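You operate a simulated robot arm through the tools that you are given. There is no shell and no other tool.

The job below is to be done with a simulated robot arm. You get a single attempt, and the scene is never put back.

Task
Brush the fur off the counter, knock it into the dustpan and tip that into the small purple bin.
Fine: blue hand brush, red dustpan; both go back. Set down upright: blue hand brush.

The check looks at the end state, three seconds after you hand in, the way a careful person would. Anything else that was tipped, shoved, dropped, spilled or broken makes it a failure.

Robot
A 6-joint arm with a two-finger gripper, fixed in place. Base frame: the origin is at the foot of the arm, x ahead of it, y to its left, z up; the work surface is at about z = 900. Readings come in mm, degrees, newtons and seconds.
Its first joint turns from -166.0 to 166.0 degrees. Payload 3.43 kg.
Tool frame: the origin (TCP) lies between the finger pads and is the grasp point; the fingertips stand 20 mm ahead of it; z points along the fingers, y is the line along which they close. The gripper opens to 190 mm. The gripper's body begins 248 mm behind the TCP.
Orientation is told as [roll, pitch, yaw] about the base's x, y, z axes, in that order, counted from this pose: with the fingers straight down and closing along the base's y, the tool's x points along the base's -x, its y along +y and its z along -z.

Tools
- The arm moves only by the tool apply_moves. Its argument "motion" is a list of rows, each an object of numbers (a shift or turn left out is 0, a gripper value left out holds the last): "tx", "ty", "tz": the shift along the tool's x, y, z in m; "rx", "ry", "rz": the turn, a rotation vector about the tool's x, y, z in degrees. In form: [{"tx": .., "ty": .., "tz": .., "rx": .., "ry": .., "rz": ..}, ...]. A call has 1 to 20 rows; each row shifts and turns the commanded pose from where the row before left it, along the tool's axes as they then stand. "fingers" is the closure, from 0 (fully open) to 1 (shut), set as the call begins (left out, the last holds). Rows are played at 5 a second. More than 50 mm and 8.6 degrees between two rows, or a gripper value outside its range, and nothing of the call is played. A pose out of reach is approached as far as the arm can. The call stops where the force on the tool passes 40 N (or 10 N more than at its start, if that is more) or the arm is blocked; 0.2 s more then pass. Each finger travels about 153 mm/s and halts on what it meets, pressing with about 34 N; the grip force reading is that of the motor and also rises with nothing between the fingers. The clock runs only during rows and for 0.2 s after the last one: add rows that do not move to give the fingers time. The reply holds the time, the measured pose of the TCP, the force on the tool along the base axes, the opening and the grip force, in the units named above and with some noise, with the torque about the TCP (base axes, N m) and any sound that the robot's microphone picked up.
- Cameras (640 x 400 px; columns grow to the right, rows downward): "scene" is fixed at [220.9, -499.6, 1527.6]; the picture's right is [-0.77, -0.64, 0.00], its down [-0.25, 0.30, -0.92] and it looks along [0.59, -0.71, -0.39] (base axes); focal length 214 px, centre (320, 200). "wrist" rides on the gripper at [70, -8, -288] in the tool frame; the picture's right is [0.12, 0.99, 0.00], its down [-0.96, 0.12, -0.25] and it looks along [-0.25, 0.03, 0.97] (tool axes); focal length 261 px, centre (320, 200). There is no depth. A picture from a camera that has moved, and an enlarged one, comes with that camera's place and axes in the base frame and with its lens.
- camera(camera): a new picture of that camera. It takes no simulated time.
- raise_lower(by): slides the trunk up (or, below 0, down) by that many mm; the arm rides with it, the base frame stays. It gives what a move gives, with no picture.
- inspect(camera, box): a new picture of the part [left, top, right, bottom] of that camera's present view, enlarged. It takes no simulated time.
- sign_off(): hands the job in; it is judged then, once.

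Places have to be worked out from the pictures, the camera data and where the tool is seen. Open the gripper and draw the arm clear of the work before you hand the job in, unless the task says otherwise.

The tools are called after "Request:" as name(argument=value, ...) on one line, values as JSON. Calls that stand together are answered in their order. apply_moves: Moves the arm, as the interface text tells. Its arguments: {"type":"object","properties":{"motion":{"type":"array"},"fingers":{"type":"number"}},"required":["motion"]} The other tools are called the same way: raise_lower (by) slides the trunk up or down; camera (camera) takes a picture; inspect (camera, box) takes an enlarged picture of a part of a camera's view; sign_off () hands the job in.

At the start:

```text
clock: 0.0
position: [416.9, -462.8, 1434.6]
tool_rot: [0.0, 0.0, -0.1]
wrist_force: [0.0, -0.4, -0.1]
moment: [0.02, 0.0, 0.01]
gripper_width: 190.0
grip_force: 0.1
trunk travel left (down, up): [-225.0, 215.0]
```

scene: 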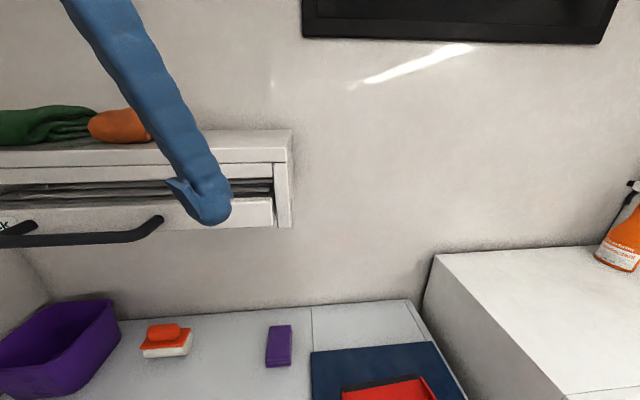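
wrist: 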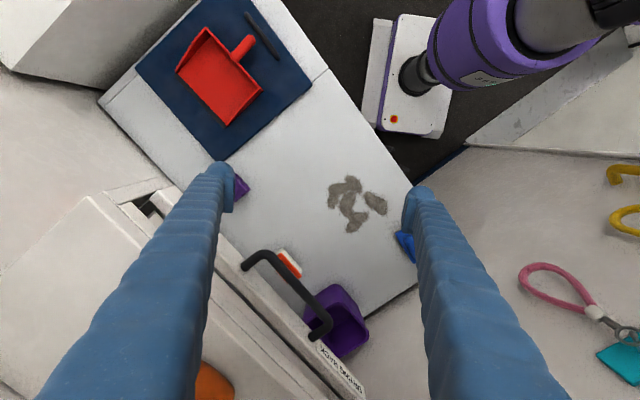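

I'll start by looking closely at both views to locate the brush, dustpan, fur and bin before moving.

Request:
inspect(camera="wrist", box=[220, 140, 460, 290])

Request:
inspect(camera="wrist", box=[100, 0, 340, 150])

Request:
inspect(camera="wrist", box=[200, 230, 440, 380])

Request:
inspect(camera="scene", box=[0, 250, 240, 400])

Request:
inspect(camera="scene", box=[240, 250, 480, 400])

```text
2.67 times, centred on (340, 215) of wrist
camera zoom: at [349.0, -471.4, 1721.2], right [-0.12, 0.99, 0.0], down [0.96, 0.12, 0.25], along [0.25, 0.03, -0.97], focal length 695 px, centre (267, 160)
```

zoom: 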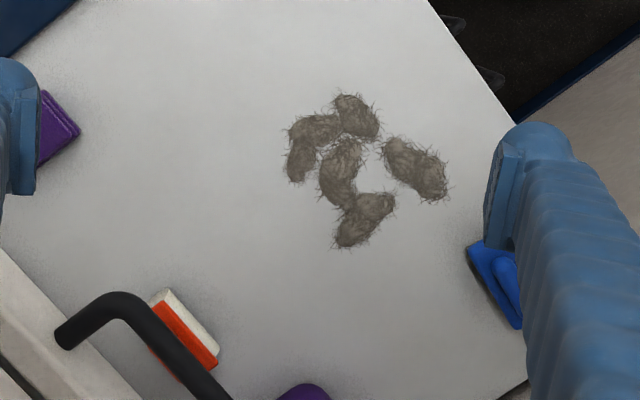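

```text
2.67 times, centred on (220, 75) of wrist
camera zoom: at [349.0, -471.4, 1721.2], right [-0.12, 0.99, 0.0], down [0.96, 0.12, 0.25], along [0.25, 0.03, -0.97], focal length 695 px, centre (587, 533)
```

zoom: 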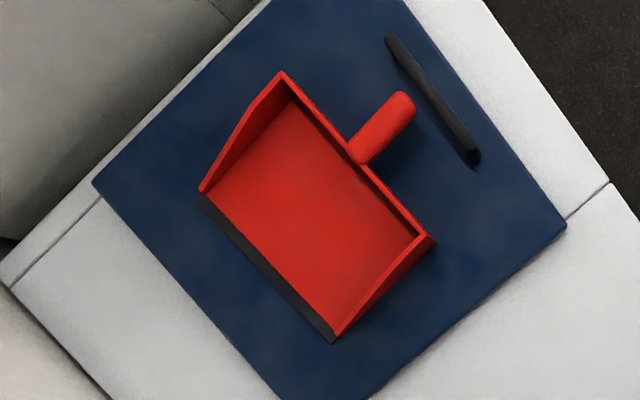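

```text
2.67 times, centred on (320, 305) of wrist
camera zoom: at [349.0, -471.4, 1721.2], right [-0.12, 0.99, 0.0], down [0.96, 0.12, 0.25], along [0.25, 0.03, -0.97], focal length 695 px, centre (320, -80)
```

zoom: 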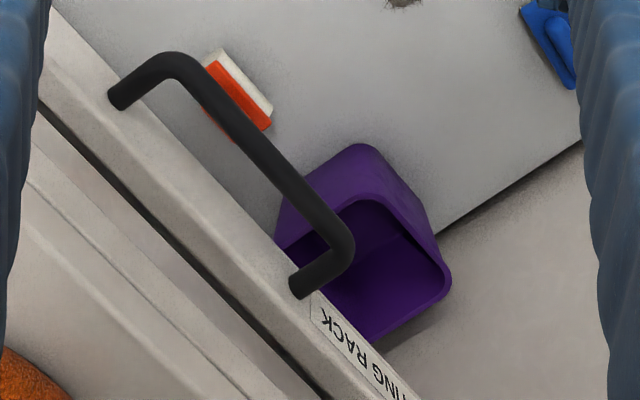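

```text
2.67 times, centred on (120, 325) of scene
camera zoom: at [220.9, -499.6, 1527.6], right [-0.77, -0.64, 0.0], down [-0.25, 0.3, -0.92], along [0.59, -0.71, -0.39], focal length 572 px, centre (853, -133)
```

zoom: 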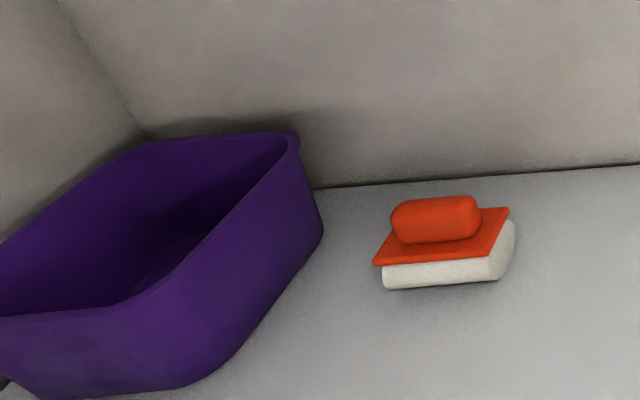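

```text
2.67 times, centred on (360, 325) of scene
camera zoom: at [220.9, -499.6, 1527.6], right [-0.77, -0.64, 0.0], down [-0.25, 0.3, -0.92], along [0.59, -0.71, -0.39], focal length 572 px, centre (213, -133)
```

zoom: 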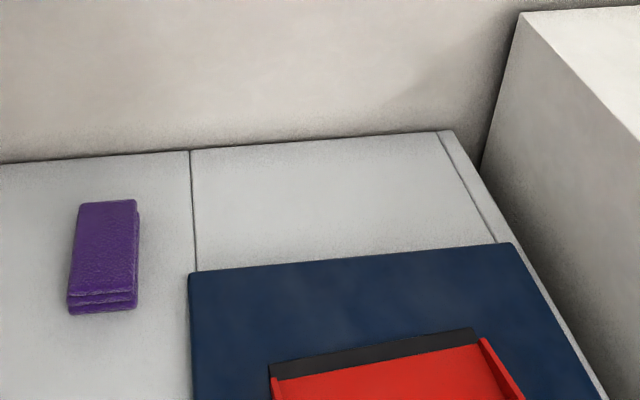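

The counter appears turned about 45° from the base axes, with the brush near (670,-150), fur near (560,-330), dustpan near (220,-780) on the mat, and the bin near (920,-320), partly under the rack. I'm moving sideways and slightly down, still well clear of everything, to see the brush unobstructed.

Request:
apply_moves(motion=[{"ty": 0.045}, {"ty": 0.045}, {"ty": 0.045}, {"ty": 0.045}, {"ty": 0.045}, {"ty": 0.045}, {"ty": 0.04}, {"tz": 0.045}, {"tz": 0.045}, {"tz": 0.045}, {"tz": 0.045}, {}], fingers=0)

Request:
camera(camera="wrist")

Request:
camera(camera="scene")

```text
clock: 2.6
position: [418.8, -152.8, 1255.2]
tool_rot: [0.1, 0.0, 0.0]
wrist_force: [-0.4, -0.8, 0.1]
moment: [0.06, -0.02, -0.01]
gripper_width: 189.9
grip_force: 0.2
trunk travel left (down, up): [-225.0, 215.0]
```

```text
taken
camera wrist: at [349.1, -161.7, 1542.8], right [-0.12, 0.99, 0.0], down [0.96, 0.12, 0.25], along [0.25, 0.03, -0.97], focal length 261 px, centre (320, 200)
```

wrist: 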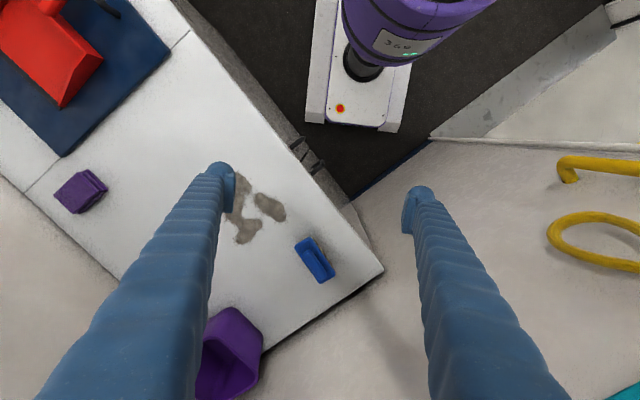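

```text
taken
```

scene: 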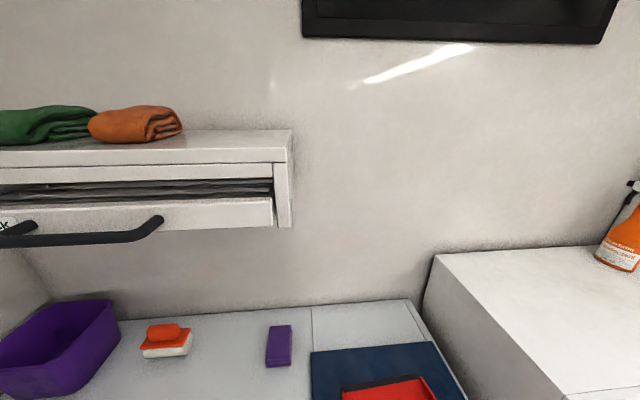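

The brush is now visible and clear of the fingers. I'll enlarge it, the fur, and the visible part of the bin.

Request:
inspect(camera="wrist", box=[260, 210, 372, 280])

Request:
inspect(camera="wrist", box=[190, 150, 430, 300])

Request:
inspect(camera="scene", box=[0, 100, 320, 300])

```text
5.71 times, centred on (316, 245) of wrist
camera zoom: at [349.1, -161.7, 1542.8], right [-0.12, 0.99, 0.0], down [0.96, 0.12, 0.25], along [0.25, 0.03, -0.97], focal length 1489 px, centre (343, -57)
```

zoom: 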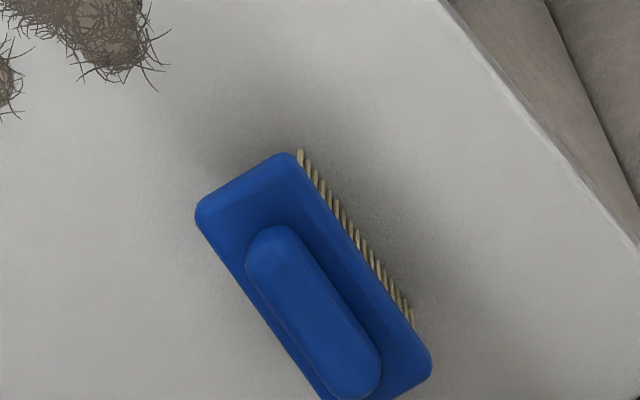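

```text
2.67 times, centred on (310, 225) of wrist
camera zoom: at [349.1, -161.7, 1542.8], right [-0.12, 0.99, 0.0], down [0.96, 0.12, 0.25], along [0.25, 0.03, -0.97], focal length 695 px, centre (347, 133)
```

zoom: 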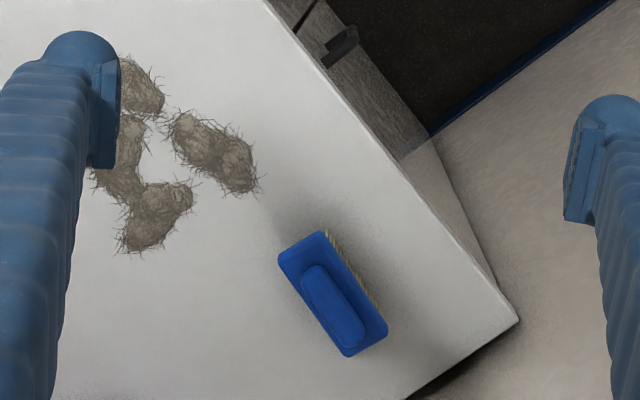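

```text
2.00 times, centred on (160, 200) of scene
camera zoom: at [220.9, -499.6, 1527.6], right [-0.77, -0.64, 0.0], down [-0.25, 0.3, -0.92], along [0.59, -0.71, -0.39], focal length 429 px, centre (640, 200)
```

zoom: 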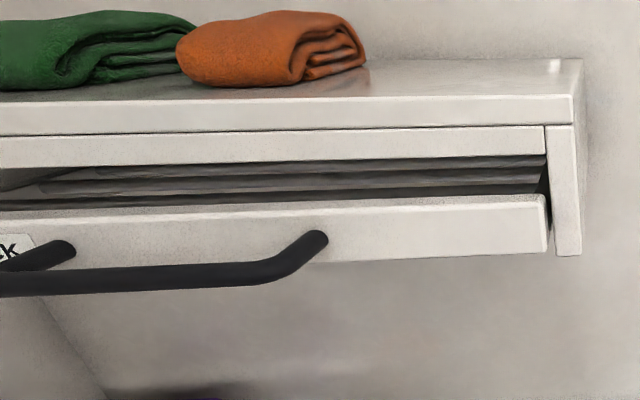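

The brush lies at about (670,-135) with its handle bar running at about 37°. Its plate is about 124×50 mm with the top near z 927. Next I move forward a little to view the bin between the fingers.

Request:
apply_moves(motion=[{"tx": -0.045}, {"tx": -0.045}, {"tx": -0.045}, {"ty": -0.045}, {"ty": -0.035}, {}])

Request:
camera(camera="wrist")

Request:
inspect(camera="wrist", box=[200, 200, 440, 350])

```text
clock: 4.0
position: [554.3, -231.8, 1255.5]
tool_rot: [-0.1, 0.0, 0.1]
wrist_force: [-1.0, 0.5, 0.0]
moment: [-0.03, 0.01, -0.01]
gripper_width: 189.8
grip_force: 0.1
trunk travel left (down, up): [-225.0, 215.0]
```

```text
taken
camera wrist: at [484.6, -241.1, 1541.9], right [-0.12, 0.99, 0.0], down [0.96, 0.12, 0.25], along [0.25, 0.03, -0.97], focal length 261 px, centre (320, 200)
```

wrist: 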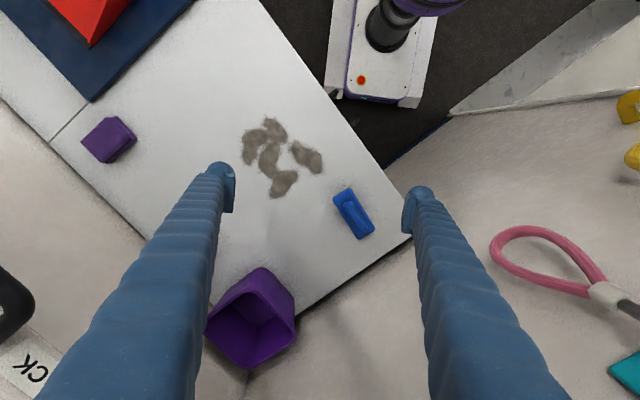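

```text
2.67 times, centred on (320, 275) of wrist
camera zoom: at [484.6, -241.1, 1541.9], right [-0.12, 0.99, 0.0], down [0.96, 0.12, 0.25], along [0.25, 0.03, -0.97], focal length 695 px, centre (320, 0)
```

zoom: 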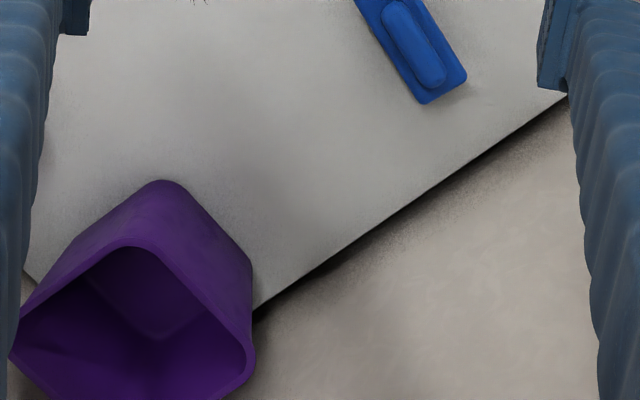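

The bin is small: rim about 155×155 mm at z≈1040, centred near (953,-346), under the rack, whose handle is at v≈766 and z≈1400. Now I go over to look at the dustpan closely.

Request:
apply_moves(motion=[{"tx": 0.027, "ty": -0.038}, {"tx": 0.027, "ty": -0.038}, {"tx": 0.027, "ty": -0.038}, {"tx": 0.027, "ty": -0.038}, {"tx": 0.027, "ty": -0.038}, {"tx": 0.027, "ty": -0.038}, {"tx": 0.027, "ty": -0.038}, {"tx": 0.027, "ty": -0.038}, {"tx": 0.027, "ty": -0.038}, {"tx": 0.027, "ty": -0.038}, {"tx": 0.027, "ty": -0.038}, {"tx": 0.027, "ty": -0.04}, {"tz": 0.04}, {"tz": 0.04}, {}])

Request:
camera(camera="wrist")

Request:
inspect(camera="wrist", box=[216, 75, 376, 175])

Request:
inspect(camera="scene", box=[300, 300, 460, 400])

```text
clock: 7.2
position: [228.3, -691.9, 1174.5]
tool_rot: [0.0, 0.0, 0.0]
wrist_force: [-0.1, 0.5, 0.3]
moment: [0.09, -0.02, 0.02]
gripper_width: 189.9
grip_force: 0.1
trunk travel left (down, up): [-225.0, 215.0]
```

```text
taken
camera wrist: at [158.5, -700.8, 1460.8], right [-0.12, 0.99, 0.0], down [0.96, 0.12, 0.25], along [0.25, 0.03, -0.97], focal length 261 px, centre (320, 200)
```

wrist: 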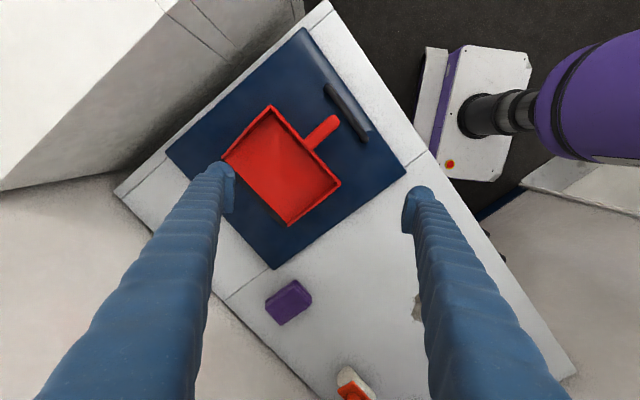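

```text
4.00 times, centred on (296, 125) of wrist
camera zoom: at [158.5, -700.8, 1460.8], right [-0.12, 0.99, 0.0], down [0.96, 0.12, 0.25], along [0.25, 0.03, -0.97], focal length 1043 px, centre (416, 500)
```

zoom: 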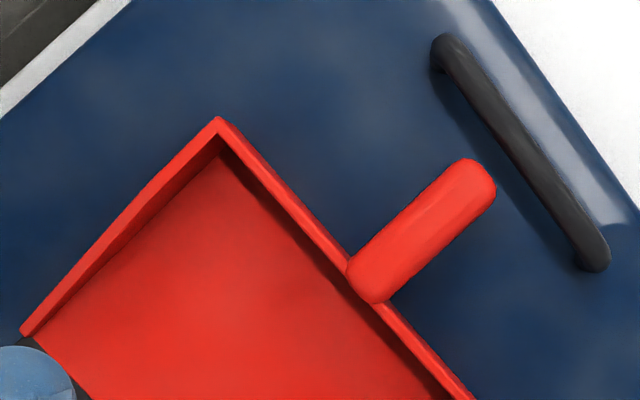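

```text
4.00 times, centred on (380, 350) of scene
camera zoom: at [220.9, -499.6, 1527.6], right [-0.77, -0.64, 0.0], down [-0.25, 0.3, -0.92], along [0.59, -0.71, -0.39], focal length 858 px, centre (80, -400)
```

zoom: 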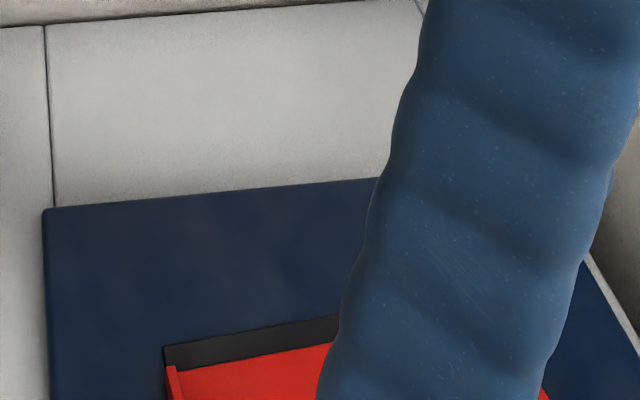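

The handle of the pan is a bar about 72 mm long, centred near (157,-700) at z≈940 and running at about 140°, so I need yaw ≈ -40.5°. I'll go above it, rotate, part-close the fingers, and look again.

Request:
apply_moves(motion=[{"tx": 0.036, "ty": -0.004}, {"tx": 0.035, "ty": -0.004}, {"rz": 8.1}, {"rz": 8.1}, {"rz": 8.1}, {"rz": 8.1}, {"rz": 8.1}, {"tz": 0.035}, {"tz": 0.035}, {"tz": 0.03}, {}], fingers=0.45)

Request:
camera(camera="wrist")

Request:
inspect(camera="wrist", box=[240, 120, 400, 220])

```text
clock: 9.6
position: [157.0, -700.5, 1075.1]
tool_rot: [0.0, -0.1, -40.5]
wrist_force: [0.1, -0.4, -0.4]
moment: [0.03, -0.03, -0.05]
gripper_width: 104.7
grip_force: 0.1
trunk travel left (down, up): [-225.0, 215.0]
```

```text
taken
camera wrist: at [99.6, -660.4, 1360.7], right [0.55, 0.83, 0.0], down [0.81, -0.54, 0.25], along [0.21, -0.14, -0.97], focal length 261 px, centre (320, 200)
```

wrist: 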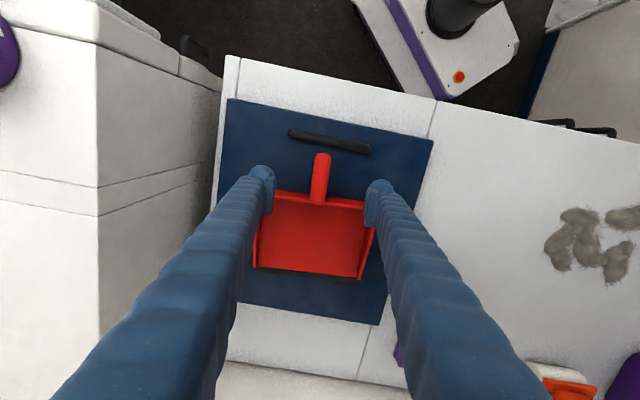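

```text
4.00 times, centred on (320, 170) of wrist
camera zoom: at [99.6, -660.4, 1360.7], right [0.55, 0.83, 0.0], down [0.81, -0.54, 0.25], along [0.21, -0.14, -0.97], focal length 1043 px, centre (320, 320)
```

zoom: 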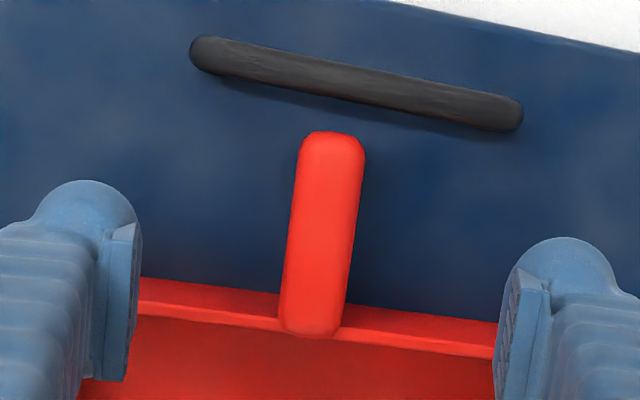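

The handle is centred under the tool and aligned within about 1°. I'm descending to z≈939, which puts the tips near 919, about 15 mm above the mat.

Request:
apply_moves(motion=[{"tz": 0.04}, {"tz": 0.04}, {"tz": 0.03}, {"tz": 0.015}, {"tz": 0.011}, {}])

Request:
camera(camera="wrist")

Request:
inspect(camera="wrist", box=[240, 120, 400, 220])

```text
clock: 11.0
position: [158.8, -698.0, 938.9]
tool_rot: [0.0, 0.0, -40.5]
wrist_force: [0.3, 0.2, 0.1]
moment: [0.04, 0.0, 0.0]
gripper_width: 104.3
grip_force: 0.1
trunk travel left (down, up): [-225.0, 215.0]
```

```text
taken
camera wrist: at [99.6, -659.6, 1225.8], right [0.55, 0.83, 0.0], down [0.81, -0.54, 0.25], along [0.21, -0.14, -0.97], focal length 261 px, centre (320, 200)
```

wrist: 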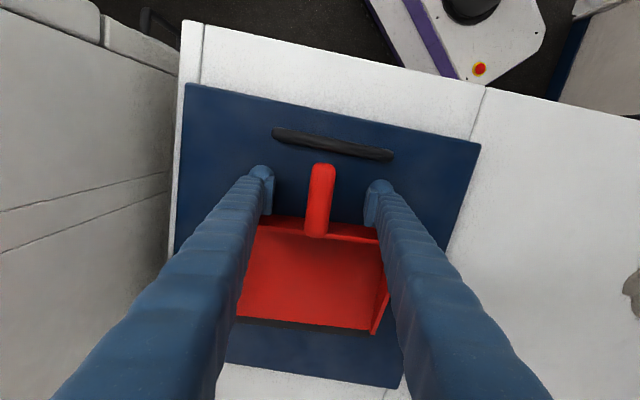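

```text
4.00 times, centred on (320, 170) of wrist
camera zoom: at [99.6, -659.6, 1225.8], right [0.55, 0.83, 0.0], down [0.81, -0.54, 0.25], along [0.21, -0.14, -0.97], focal length 1043 px, centre (320, 320)
```

zoom: 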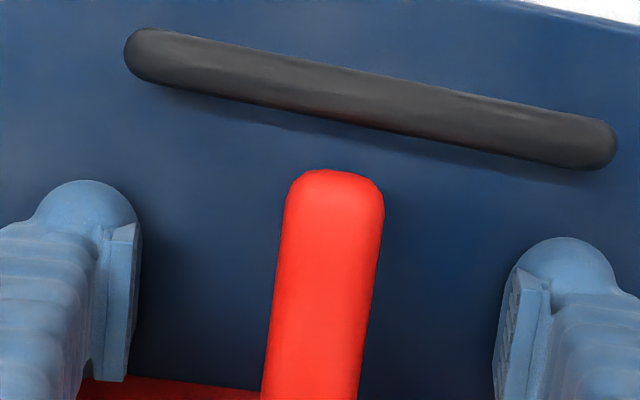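

The handle sits between the pads, so I close on it.

Request:
apply_moves(motion=[{}, {}, {}, {}, {}], fingers=1)

Request:
inspect(camera="wrist", box=[200, 100, 440, 250])

```text
clock: 12.2
position: [158.5, -699.4, 939.1]
tool_rot: [0.0, 0.0, -40.5]
wrist_force: [-0.9, 0.4, 0.3]
moment: [-0.05, -0.05, -0.08]
gripper_width: 21.5
grip_force: 33.5
trunk travel left (down, up): [-225.0, 215.0]
```

```text
2.67 times, centred on (320, 175) of wrist
camera zoom: at [99.6, -659.6, 1225.9], right [0.55, 0.83, 0.0], down [0.81, -0.54, 0.25], along [0.21, -0.14, -0.97], focal length 695 px, centre (320, 267)
```

zoom: 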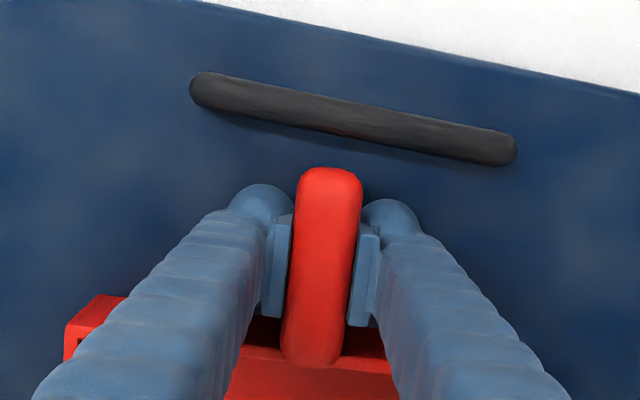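

Gripped at 21.5 mm width. I lift a little to see whether the pan stays level.

Request:
apply_moves(motion=[{"tz": -0.01}, {"tz": -0.015}, {"tz": -0.025}, {}, {}])

Request:
camera(camera="wrist")

Request:
camera(camera="scene")

```text
clock: 13.4
position: [158.2, -698.9, 988.4]
tool_rot: [0.0, 0.0, -40.5]
wrist_force: [0.3, 0.4, -2.4]
moment: [0.21, 0.13, 0.0]
gripper_width: 21.5
grip_force: 33.5
trunk travel left (down, up): [-225.0, 215.0]
```

```text
taken
camera wrist: at [99.7, -659.7, 1275.4], right [0.55, 0.83, 0.0], down [0.81, -0.54, 0.25], along [0.21, -0.14, -0.97], focal length 261 px, centre (320, 200)
```

wrist: 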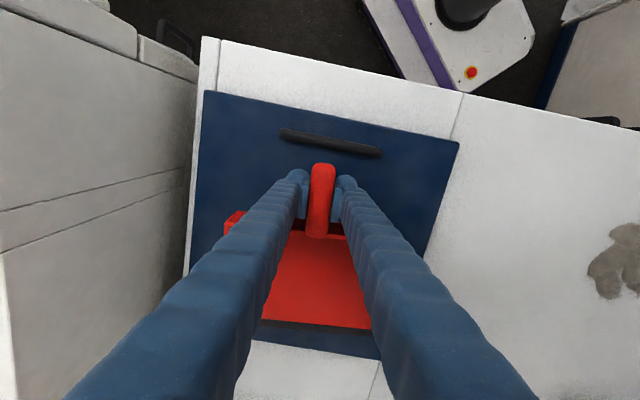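

```text
taken
```

scene: 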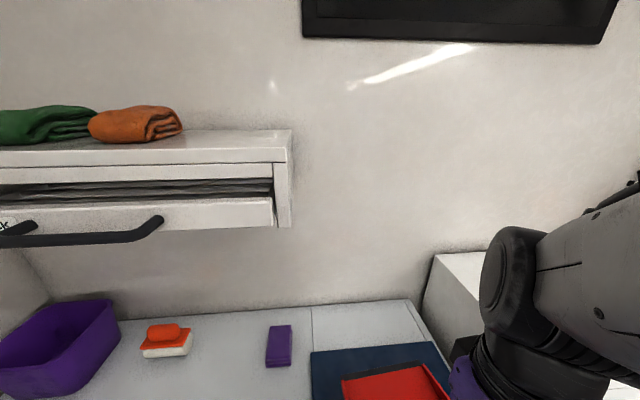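

The pan is held level (about 2.4 N). I carry it at z≈1040 to the clear counter to the right of the fur, then turn it about 85° so its lip faces the fur along the counter.

Request:
apply_moves(motion=[{"tz": -0.025}, {"tz": -0.025}, {"tx": -0.0073, "ty": 0.0382}, {"tx": -0.0073, "ty": 0.0382}, {"tx": -0.0073, "ty": 0.0382}, {"tx": -0.0073, "ty": 0.0382}, {"tx": -0.0073, "ty": 0.0382}, {"tx": -0.0073, "ty": 0.0382}, {}])

Request:
apply_moves(motion=[{"rz": -5}, {"rz": -7}, {"rz": -7.5}, {"rz": -7.5}, {"rz": -7.5}, {"rz": -7.5}, {"rz": -7.5}, {"rz": -7.5}, {"rz": -7.5}, {"rz": -7.5}, {"rz": -7.5}, {"rz": -6}, {}])

Request:
camera(camera="wrist")

Request:
camera(camera="scene")

```text
clock: 15.4
position: [339.5, -551.8, 1037.7]
tool_rot: [0.0, 0.0, -40.5]
wrist_force: [-0.4, 0.3, -2.9]
moment: [0.07, 0.16, -0.04]
gripper_width: 21.7
grip_force: 34.1
trunk travel left (down, up): [-225.0, 215.0]
```

```text
clock: 18.2
position: [339.2, -552.8, 1038.0]
tool_rot: [0.0, 0.0, 45.1]
wrist_force: [-0.4, -0.2, -2.0]
moment: [-0.17, 0.16, 0.04]
gripper_width: 21.7
grip_force: 34.2
trunk travel left (down, up): [-225.0, 215.0]
```

```text
taken
camera wrist: at [297.6, -609.3, 1325.5], right [-0.79, 0.62, 0.0], down [0.6, 0.76, 0.25], along [0.15, 0.19, -0.97], focal length 261 px, centre (320, 200)
```

wrist: 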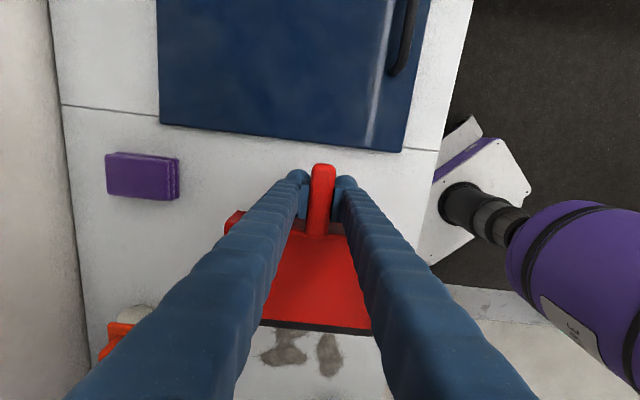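

```text
taken
```

scene: 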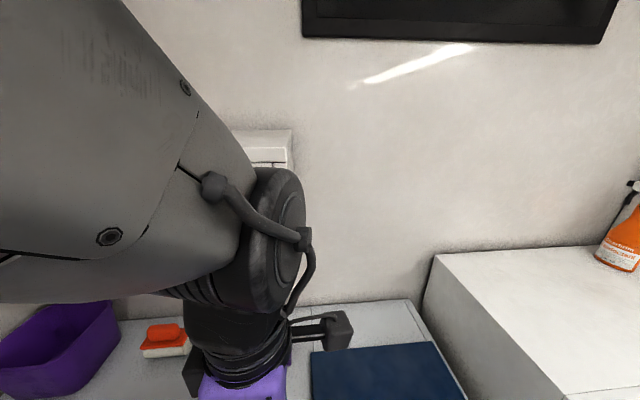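

The pan is turned to face the fur and centred on it, with the lip about 30 mm short of the nearest tuft. Lowering it now until it nearly touches the counter.

Request:
apply_moves(motion=[{"tz": 0.03}, {"tz": 0.03}, {"tz": 0.02}, {"tz": 0.01}, {"tz": 0.006}, {}])

Request:
apply_moves(motion=[{"tz": 0.002}, {"tz": 0.001}, {}])

Request:
camera(camera="wrist")

```text
clock: 19.6
position: [341.6, -553.3, 942.3]
tool_rot: [0.0, 0.1, 45.0]
wrist_force: [-0.1, 0.6, -2.2]
moment: [-0.16, 0.15, 0.02]
gripper_width: 21.5
grip_force: 33.9
trunk travel left (down, up): [-225.0, 215.0]
```

```text
clock: 20.4
position: [339.4, -552.1, 939.5]
tool_rot: [0.0, 0.0, 44.9]
wrist_force: [0.9, 0.1, -2.3]
moment: [-0.16, 0.15, 0.03]
gripper_width: 21.7
grip_force: 34.1
trunk travel left (down, up): [-225.0, 215.0]
```

```text
taken
camera wrist: at [297.8, -609.1, 1226.6], right [-0.79, 0.62, 0.0], down [0.6, 0.76, 0.25], along [0.15, 0.19, -0.97], focal length 261 px, centre (320, 200)
```

wrist: 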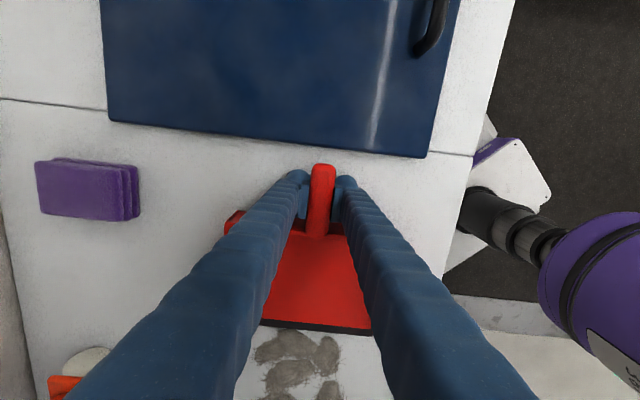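

The pan still hangs fully (2.3 N), so it's not on the counter yet. I continue down in 1 mm steps, watching the force.

Request:
apply_moves(motion=[{"tz": 0.001}, {"tz": 0.001}, {}])

Request:
apply_moves(motion=[{"tz": 0.001}, {}])

Request:
apply_moves(motion=[{"tz": 0.001}, {}])

```text
clock: 21.2
position: [339.9, -553.6, 938.1]
tool_rot: [0.0, 0.0, 45.0]
wrist_force: [0.1, 0.1, -2.0]
moment: [-0.13, 0.12, -0.03]
gripper_width: 21.4
grip_force: 34.0
trunk travel left (down, up): [-225.0, 215.0]
```

```text
clock: 21.8
position: [340.6, -552.6, 936.5]
tool_rot: [-0.1, -0.1, 44.9]
wrist_force: [0.5, -0.4, -2.3]
moment: [-0.19, 0.14, 0.03]
gripper_width: 21.9
grip_force: 34.0
trunk travel left (down, up): [-225.0, 215.0]
```

```text
clock: 22.4
position: [340.4, -552.8, 937.3]
tool_rot: [0.0, 0.0, 45.0]
wrist_force: [0.2, -0.1, -2.4]
moment: [-0.12, 0.12, 0.06]
gripper_width: 21.8
grip_force: 33.7
trunk travel left (down, up): [-225.0, 215.0]
```

No contact yet at a commanded z of about 935. Continuing in small steps.

Request:
apply_moves(motion=[{"tz": 0.001}, {}])

Request:
apply_moves(motion=[{"tz": 0.001}, {}])

Request:
apply_moves(motion=[{"tz": 0.001}, {}])

```text
clock: 23.0
position: [340.8, -553.1, 934.8]
tool_rot: [0.1, 0.0, 45.0]
wrist_force: [-0.1, -0.2, -1.9]
moment: [-0.17, 0.17, 0.02]
gripper_width: 21.8
grip_force: 33.6
trunk travel left (down, up): [-225.0, 215.0]
```

```text
clock: 23.6
position: [340.5, -552.8, 933.3]
tool_rot: [0.0, 0.0, 45.0]
wrist_force: [-0.5, 0.5, -2.3]
moment: [-0.14, 0.12, -0.02]
gripper_width: 21.6
grip_force: 33.9
trunk travel left (down, up): [-225.0, 215.0]
```

```text
clock: 24.2
position: [340.3, -553.0, 932.8]
tool_rot: [-0.1, -0.1, 45.0]
wrist_force: [0.2, 0.1, -1.4]
moment: [-0.15, 0.18, -0.02]
gripper_width: 21.6
grip_force: 34.7
trunk travel left (down, up): [-225.0, 215.0]
```

The force is beginning to drop (1.4 N) near z≈932.5, so the mat must be about 7 mm thick. One or two more 1 mm steps.

Request:
apply_moves(motion=[{"tz": 0.001}, {}])

Request:
apply_moves(motion=[{"tz": 0.001}, {}])

```text
clock: 24.8
position: [340.5, -552.6, 931.5]
tool_rot: [0.0, 0.0, 44.9]
wrist_force: [0.0, 0.1, -2.2]
moment: [-0.16, 0.17, 0.01]
gripper_width: 21.3
grip_force: 33.8
trunk travel left (down, up): [-225.0, 215.0]
```

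```text
clock: 25.4
position: [340.5, -552.8, 930.9]
tool_rot: [0.1, 0.1, 45.0]
wrist_force: [0.1, -0.8, -2.4]
moment: [-0.12, 0.17, 0.0]
gripper_width: 21.5
grip_force: 33.8
trunk travel left (down, up): [-225.0, 215.0]
```

Still carrying the full weight, so no contact yet. I continue carefully, with the fingertips still about 10 mm above the counter.

Request:
apply_moves(motion=[{"tz": 0.001}, {}, {}])

Request:
apply_moves(motion=[{"tz": 0.001}, {}, {}])

Request:
inspect(camera="wrist", box=[200, 150, 440, 400])

```text
clock: 26.2
position: [340.4, -553.4, 929.4]
tool_rot: [-0.1, 0.1, 45.0]
wrist_force: [0.7, 1.3, -1.6]
moment: [-0.17, 0.16, 0.01]
gripper_width: 21.7
grip_force: 34.0
trunk travel left (down, up): [-225.0, 215.0]
```

```text
clock: 27.0
position: [340.9, -554.1, 929.1]
tool_rot: [0.0, 0.0, 44.9]
wrist_force: [0.0, -0.5, -2.0]
moment: [-0.17, 0.17, -0.01]
gripper_width: 21.8
grip_force: 33.6
trunk travel left (down, up): [-225.0, 215.0]
```

```text
1.60 times, centred on (320, 275) of wrist
camera zoom: at [297.5, -609.0, 1215.9], right [-0.79, 0.62, 0.0], down [0.6, 0.76, 0.25], along [0.15, 0.19, -0.97], focal length 417 px, centre (320, 80)
```

zoom: 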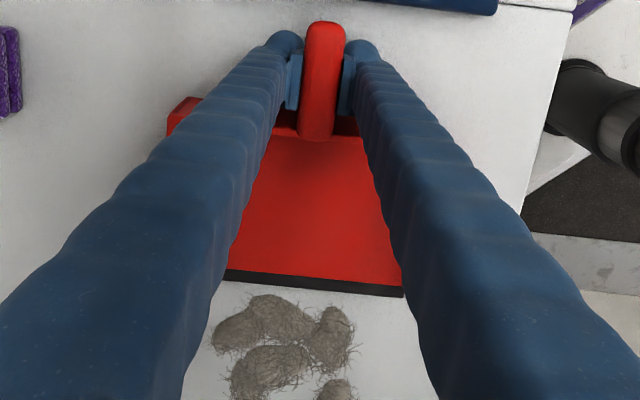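

Still hanging. The mat or lid is evidently thicker than I judged, so I continue down a few more mm, stopping at any change in force.

Request:
apply_moves(motion=[{"tz": 0.001}, {}, {}])

Request:
apply_moves(motion=[{"tz": 0.001}, {}, {}])

```text
clock: 27.8
position: [340.9, -553.1, 928.0]
tool_rot: [0.0, -0.1, 45.0]
wrist_force: [0.0, -0.1, -2.6]
moment: [-0.15, 0.17, -0.01]
gripper_width: 21.7
grip_force: 34.0
trunk travel left (down, up): [-225.0, 215.0]
```

```text
clock: 28.6
position: [340.4, -552.8, 926.3]
tool_rot: [0.0, 0.0, 45.1]
wrist_force: [0.2, -0.3, -1.3]
moment: [-0.16, 0.15, 0.0]
gripper_width: 21.7
grip_force: 33.7
trunk travel left (down, up): [-225.0, 215.0]
```

The moment is unchanged at about 0.22 N·m, so the pan is still free. Two more small steps.

Request:
apply_moves(motion=[{"tz": 0.001}, {}, {}])

Request:
apply_moves(motion=[{"tz": 0.001}, {}, {}])

```text
clock: 29.4
position: [340.6, -551.9, 924.0]
tool_rot: [0.0, 0.0, 45.0]
wrist_force: [0.4, -0.2, -3.0]
moment: [-0.14, 0.16, 0.0]
gripper_width: 21.5
grip_force: 34.2
trunk travel left (down, up): [-225.0, 215.0]
```

```text
clock: 30.2
position: [340.3, -552.3, 926.4]
tool_rot: [0.0, -0.1, 45.0]
wrist_force: [0.3, 1.0, 0.5]
moment: [0.17, -0.17, -0.02]
gripper_width: 21.7
grip_force: 34.3
trunk travel left (down, up): [-225.0, 215.0]
```

Contact: the load is off and the moment reversed, so the pan rests on the counter at TCP z≈925. I release gently and rise straight up.

Request:
apply_moves(motion=[{"tz": -0.0005}, {}, {}])

Request:
apply_moves(motion=[{}, {}, {}, {}], fingers=0.5)

Request:
camera(camera="wrist")

```text
clock: 31.0
position: [340.1, -552.4, 925.0]
tool_rot: [0.0, 0.0, 45.0]
wrist_force: [-0.7, -0.3, -2.3]
moment: [-0.15, 0.18, 0.0]
gripper_width: 21.6
grip_force: 34.3
trunk travel left (down, up): [-225.0, 215.0]
```

```text
clock: 32.0
position: [341.4, -552.5, 926.5]
tool_rot: [0.0, 0.0, 45.1]
wrist_force: [-0.2, 0.1, -0.6]
moment: [0.01, -0.01, -0.02]
gripper_width: 95.1
grip_force: 0.1
trunk travel left (down, up): [-225.0, 215.0]
```

```text
taken
camera wrist: at [297.4, -608.9, 1212.3], right [-0.79, 0.62, 0.0], down [0.6, 0.76, 0.25], along [0.15, 0.19, -0.97], focal length 261 px, centre (320, 200)
```

wrist: 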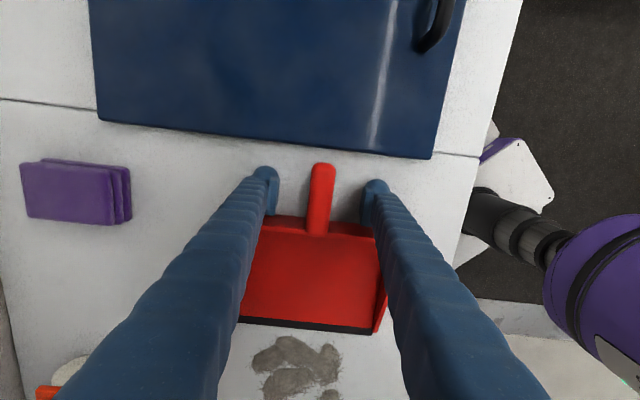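

The pan is resting on the counter with its lip toward the fur. I rise and travel over to the brush, turning to match its bar.

Request:
apply_moves(motion=[{"tz": -0.02}, {"tz": -0.04}, {"tz": -0.045}, {"tz": -0.045}, {"tz": -0.045}, {}])

Request:
inspect(camera="wrist", box=[200, 150, 440, 400])

Request:
apply_moves(motion=[{"tx": -0.044, "ty": 0.0051}, {"tx": -0.044, "ty": 0.0051}, {"tx": -0.044, "ty": 0.0051}, {"tx": -0.044, "ty": 0.0051}, {"tx": -0.044, "ty": 0.0051}, {"tx": -0.044, "ty": 0.0051}, {"tx": -0.044, "ty": 0.0051}, {"tx": -0.044, "ty": 0.0051}, {"tx": -0.044, "ty": 0.0051}, {"tx": -0.044, "ty": 0.0051}, {"tx": -0.044, "ty": 0.0051}, {"tx": -0.044, "ty": 0.0051}, {"rz": 8.0}, {}])

Request:
camera(camera="wrist")

Request:
inspect(camera="wrist", box=[240, 130, 400, 230])

```text
clock: 33.4
position: [340.1, -553.4, 1119.7]
tool_rot: [0.0, 0.0, 44.9]
wrist_force: [0.2, -0.2, 0.1]
moment: [-0.01, 0.04, 0.02]
gripper_width: 94.8
grip_force: 0.1
trunk travel left (down, up): [-225.0, 215.0]
```

```text
1.60 times, centred on (320, 275) of wrist
camera zoom: at [297.2, -608.7, 1406.9], right [-0.79, 0.62, 0.0], down [0.6, 0.76, 0.25], along [0.15, 0.19, -0.97], focal length 417 px, centre (320, 80)
```

zoom: 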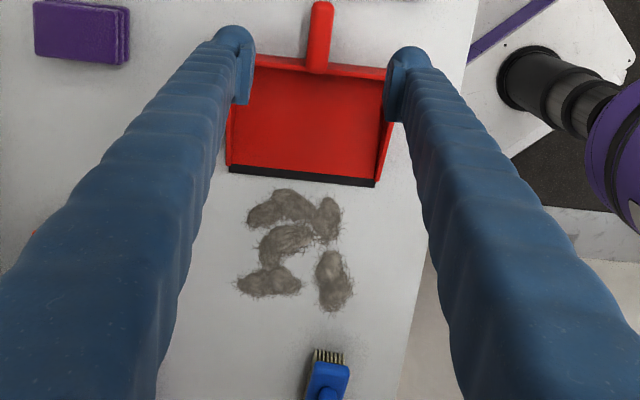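

```text
clock: 36.4
position: [671.3, -137.3, 1120.2]
tool_rot: [0.2, 0.0, 36.9]
wrist_force: [-0.3, 0.3, 0.7]
moment: [0.1, -0.04, -0.01]
gripper_width: 95.0
grip_force: 0.2
trunk travel left (down, up): [-225.0, 215.0]
```

```text
taken
camera wrist: at [621.1, -186.3, 1406.9], right [-0.69, 0.72, 0.0], down [0.7, 0.67, 0.25], along [0.18, 0.17, -0.97], focal length 261 px, centre (320, 200)
```

wrist: 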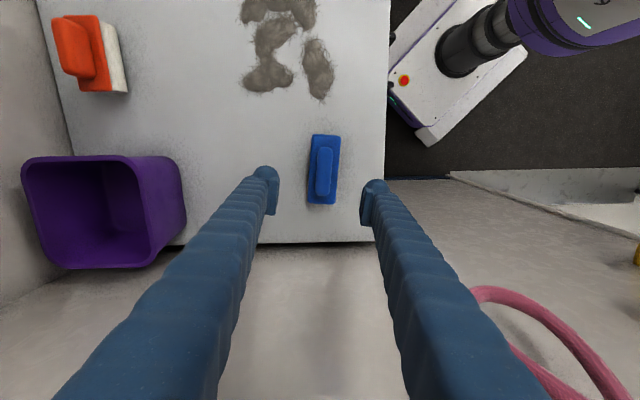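

```text
4.00 times, centred on (320, 180) of wrist
camera zoom: at [621.1, -186.3, 1406.9], right [-0.69, 0.72, 0.0], down [0.7, 0.67, 0.25], along [0.18, 0.17, -0.97], focal length 1043 px, centre (320, 280)
```

zoom: 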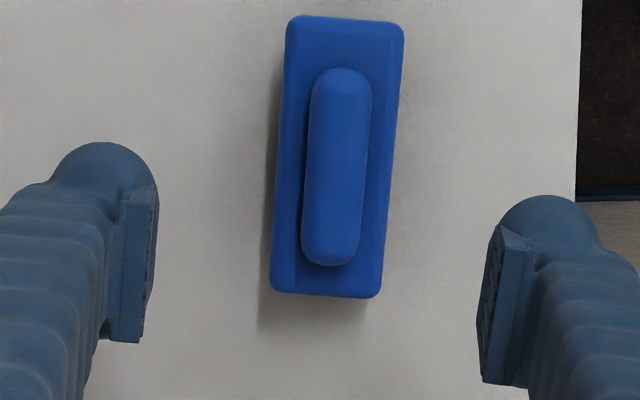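

The brush bar is centred about 8 mm to tool +y and turned about 3° from my tool. I correct that and descend to z≈975 for another check.

Request:
apply_moves(motion=[{"tx": 0.0023, "ty": 0.0081}, {"rz": -2.8}, {"tz": 0.045}, {"tz": 0.045}, {"tz": 0.035}, {"tz": 0.02}, {}])

Request:
camera(camera="wrist")

Request:
inspect(camera="wrist", box=[240, 130, 400, 230])

```text
clock: 38.0
position: [665.3, -129.9, 975.3]
tool_rot: [-0.1, 0.1, 39.9]
wrist_force: [-0.5, 0.2, 0.2]
moment: [0.04, 0.03, 0.01]
gripper_width: 95.1
grip_force: 0.2
trunk travel left (down, up): [-225.0, 215.0]
```

```text
taken
camera wrist: at [616.6, -182.5, 1262.0], right [-0.73, 0.69, 0.0], down [0.67, 0.7, 0.25], along [0.17, 0.18, -0.97], focal length 261 px, centre (320, 200)
```

wrist: 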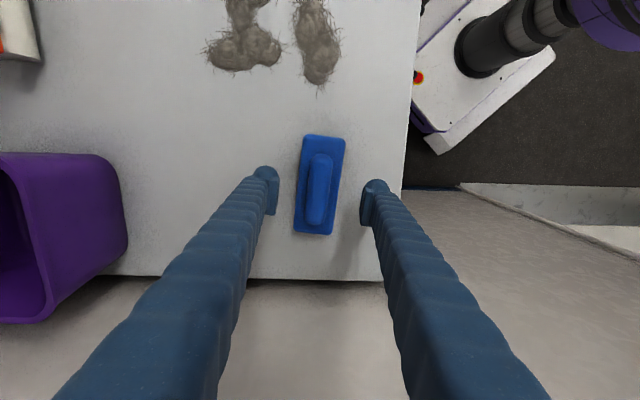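

```text
4.00 times, centred on (320, 180) of wrist
camera zoom: at [616.6, -182.5, 1262.0], right [-0.73, 0.69, 0.0], down [0.67, 0.7, 0.25], along [0.17, 0.18, -0.97], focal length 1043 px, centre (320, 280)
```

zoom: 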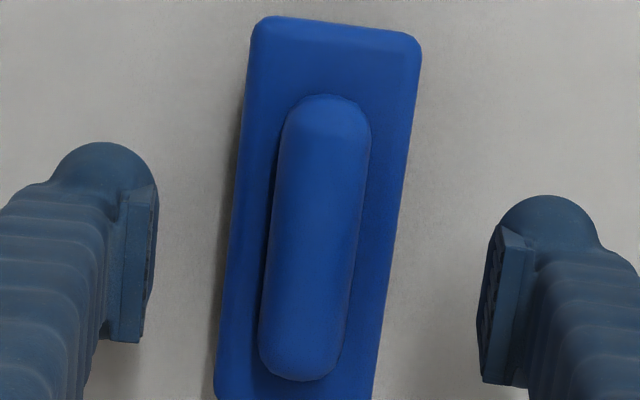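

The bar is well centred and aligned now. I descend to z≈955 and then in small steps, feeling for the fingertips meeting the brush plate.

Request:
apply_moves(motion=[{"tz": 0.01}, {"tz": 0.01}, {}])

Request:
apply_moves(motion=[{"tz": 0.002}, {"tz": 0.002}, {}])

Request:
inspect(camera="wrist", box=[240, 130, 400, 230])

```text
clock: 38.8
position: [664.4, -130.6, 953.2]
tool_rot: [0.1, 0.0, 39.8]
wrist_force: [0.7, 0.4, 0.7]
moment: [0.0, -0.02, -0.01]
gripper_width: 94.9
grip_force: 0.0
trunk travel left (down, up): [-225.0, 215.0]
```

```text
clock: 39.6
position: [664.4, -130.6, 951.5]
tool_rot: [0.0, 0.0, 39.8]
wrist_force: [-1.0, -0.1, -0.3]
moment: [0.01, 0.02, 0.01]
gripper_width: 95.0
grip_force: 0.1
trunk travel left (down, up): [-225.0, 215.0]
```

```text
4.00 times, centred on (320, 180) of wrist
camera zoom: at [616.7, -183.0, 1237.7], right [-0.73, 0.69, 0.0], down [0.67, 0.7, 0.25], along [0.17, 0.18, -0.97], focal length 1043 px, centre (320, 280)
```

zoom: 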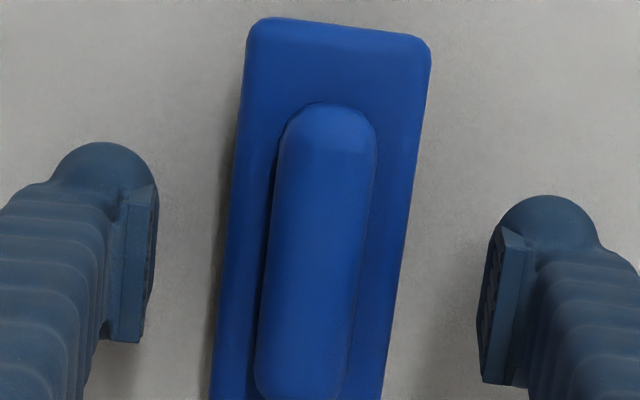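

No contact at z≈951. Continuing in 2 mm steps.

Request:
apply_moves(motion=[{"tz": 0.002}, {}])

Request:
apply_moves(motion=[{"tz": 0.002}, {}])

Request:
apply_moves(motion=[{"tz": 0.002}, {}])

```text
clock: 40.2
position: [664.0, -131.2, 947.6]
tool_rot: [-0.1, 0.0, 39.8]
wrist_force: [-0.9, -0.5, -0.1]
moment: [0.02, 0.01, -0.04]
gripper_width: 95.2
grip_force: 0.1
trunk travel left (down, up): [-225.0, 215.0]
```

```text
clock: 40.8
position: [663.9, -131.1, 947.3]
tool_rot: [0.0, -0.1, 39.8]
wrist_force: [0.1, -0.1, 1.0]
moment: [0.0, 0.0, -0.04]
gripper_width: 94.9
grip_force: 0.0
trunk travel left (down, up): [-225.0, 215.0]
```

```text
clock: 41.4
position: [664.4, -131.2, 944.3]
tool_rot: [0.1, 0.0, 39.8]
wrist_force: [-0.3, 0.2, -0.3]
moment: [-0.01, 0.03, 0.02]
gripper_width: 95.2
grip_force: 0.1
trunk travel left (down, up): [-225.0, 215.0]
```

My open fingers straddle the whole plate at 95 mm, so they would never feel it. I rise, narrow the opening to about 40 mm so the tips come down on the plate beside the bar, and check the view.

Request:
apply_moves(motion=[{"tz": -0.015}, {"tz": -0.015}, {}])

Request:
apply_moves(motion=[{}, {}, {}], fingers=0.78)

Request:
inspect(camera="wrist", box=[240, 130, 400, 230])

```text
clock: 42.2
position: [663.3, -130.2, 974.5]
tool_rot: [0.0, 0.2, 39.8]
wrist_force: [-0.2, -0.4, 0.1]
moment: [-0.01, 0.0, -0.01]
gripper_width: 94.9
grip_force: 0.0
trunk travel left (down, up): [-225.0, 215.0]
```

```text
clock: 43.0
position: [663.8, -131.4, 975.5]
tool_rot: [-0.1, 0.0, 39.8]
wrist_force: [-0.5, -0.2, 1.1]
moment: [-0.03, -0.05, -0.03]
gripper_width: 41.9
grip_force: 0.0
trunk travel left (down, up): [-225.0, 215.0]
```

```text
4.00 times, centred on (320, 180) of wrist
camera zoom: at [616.2, -182.9, 1262.0], right [-0.73, 0.69, 0.0], down [0.67, 0.7, 0.25], along [0.17, 0.18, -0.97], focal length 1043 px, centre (320, 280)
```

zoom: 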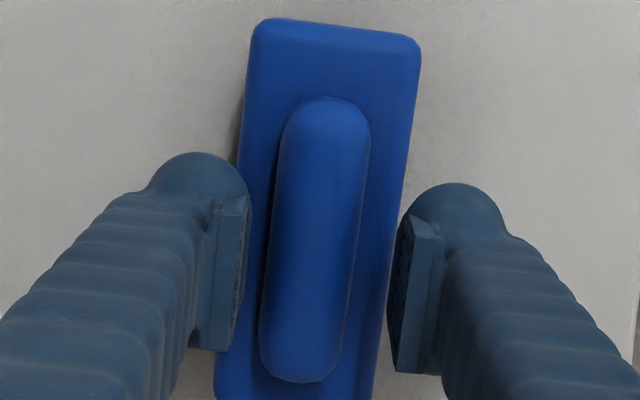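

The bar sits centrally between the narrowed pads. Descending, then feeling for the plate in 2 mm steps.

Request:
apply_moves(motion=[{"tz": 0.01}, {"tz": 0.008}, {"tz": 0.004}, {}])

Request:
apply_moves(motion=[{"tz": 0.002}, {}])

Request:
apply_moves(motion=[{"tz": 0.002}, {}])

Request:
apply_moves(motion=[{"tz": 0.002}, {}])

Request:
inspect(camera="wrist", box=[240, 130, 400, 230])

```text
clock: 43.6
position: [666.5, -132.0, 967.0]
tool_rot: [-0.6, -0.4, 39.8]
wrist_force: [-5.2, -3.5, 20.7]
moment: [-0.46, -0.1, -0.05]
gripper_width: 42.4
grip_force: 0.4
trunk travel left (down, up): [-225.0, 215.0]
stopped in row 2: the force on the tool passed its limit at 49 N (the readings are from after the stop); the commanded pose is now the measured one
```

```text
clock: 44.0
position: [670.3, -133.8, 967.2]
tool_rot: [-0.7, -0.5, 39.9]
wrist_force: [-3.6, -0.9, 16.9]
moment: [-0.35, -0.04, -0.04]
gripper_width: 41.9
grip_force: 0.0
trunk travel left (down, up): [-225.0, 215.0]
stopped in row 2: the force on the tool passed its limit at 41 N (the readings are from after the stop); the commanded pose is now the measured one
```

```text
clock: 44.6
position: [670.7, -133.2, 966.6]
tool_rot: [-0.8, -0.5, 39.8]
wrist_force: [-4.7, -0.2, 16.3]
moment: [-0.27, 0.0, -0.07]
gripper_width: 41.6
grip_force: 0.1
trunk travel left (down, up): [-225.0, 215.0]
stopped in row 2: the force on the tool passed its limit at 41 N (the readings are from after the stop); the commanded pose is now the measured one
```

```text
clock: 45.2
position: [672.0, -133.4, 966.8]
tool_rot: [-0.9, -0.5, 39.8]
wrist_force: [-3.3, 0.4, 16.7]
moment: [-0.28, -0.03, -0.03]
gripper_width: 41.7
grip_force: 0.1
trunk travel left (down, up): [-225.0, 215.0]
stopped in row 2: the force on the tool passed its limit at 41 N (the readings are from after the stop); the commanded pose is now the measured one
```

```text
4.00 times, centred on (320, 180) of wrist
camera zoom: at [618.4, -184.3, 1252.9], right [-0.73, 0.69, -0.02], down [0.66, 0.71, 0.26], along [0.19, 0.17, -0.97], focal length 1043 px, centre (320, 280)
```

zoom: 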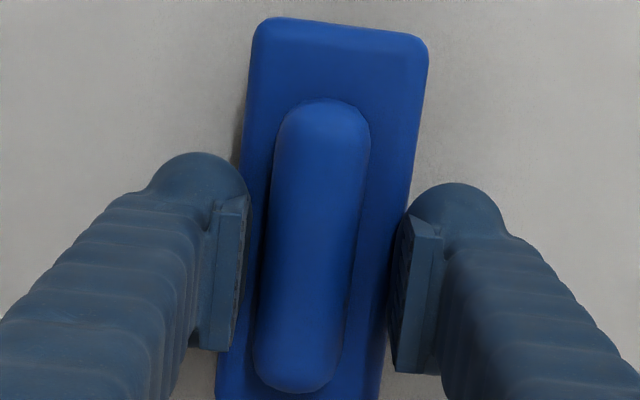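

The fingertips met the plate at TCP z≈967, so the plate top is near z 947, higher than I estimated. I should have checked after each step instead of queuing several. I back off 5 mm, take out the small tilt, and re-measure.

Request:
apply_moves(motion=[{"tz": -0.006}, {"rx": -1.0, "ry": -0.2}, {}])

Request:
camera(camera="wrist")

Request:
inspect(camera="wrist", box=[240, 130, 400, 230])

```text
clock: 46.0
position: [671.2, -134.4, 971.3]
tool_rot: [0.2, -0.7, 39.7]
wrist_force: [0.2, -0.4, -0.9]
moment: [0.03, 0.02, -0.03]
gripper_width: 41.8
grip_force: 0.0
trunk travel left (down, up): [-225.0, 215.0]
```

```text
taken
camera wrist: at [621.5, -189.3, 1257.2], right [-0.73, 0.69, 0.0], down [0.66, 0.7, 0.26], along [0.18, 0.19, -0.97], focal length 261 px, centre (320, 200)
```

wrist: 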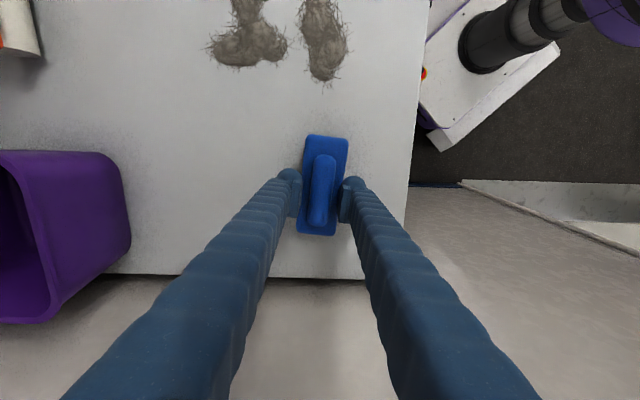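

```text
4.00 times, centred on (320, 180) of wrist
camera zoom: at [621.5, -189.3, 1257.2], right [-0.73, 0.69, 0.0], down [0.66, 0.7, 0.26], along [0.18, 0.19, -0.97], focal length 1043 px, centre (320, 280)
```

zoom: 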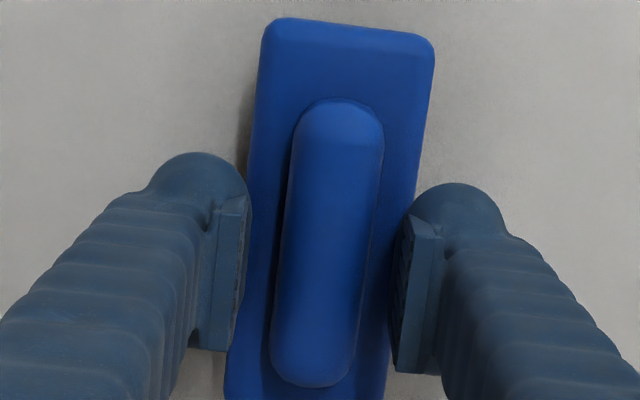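

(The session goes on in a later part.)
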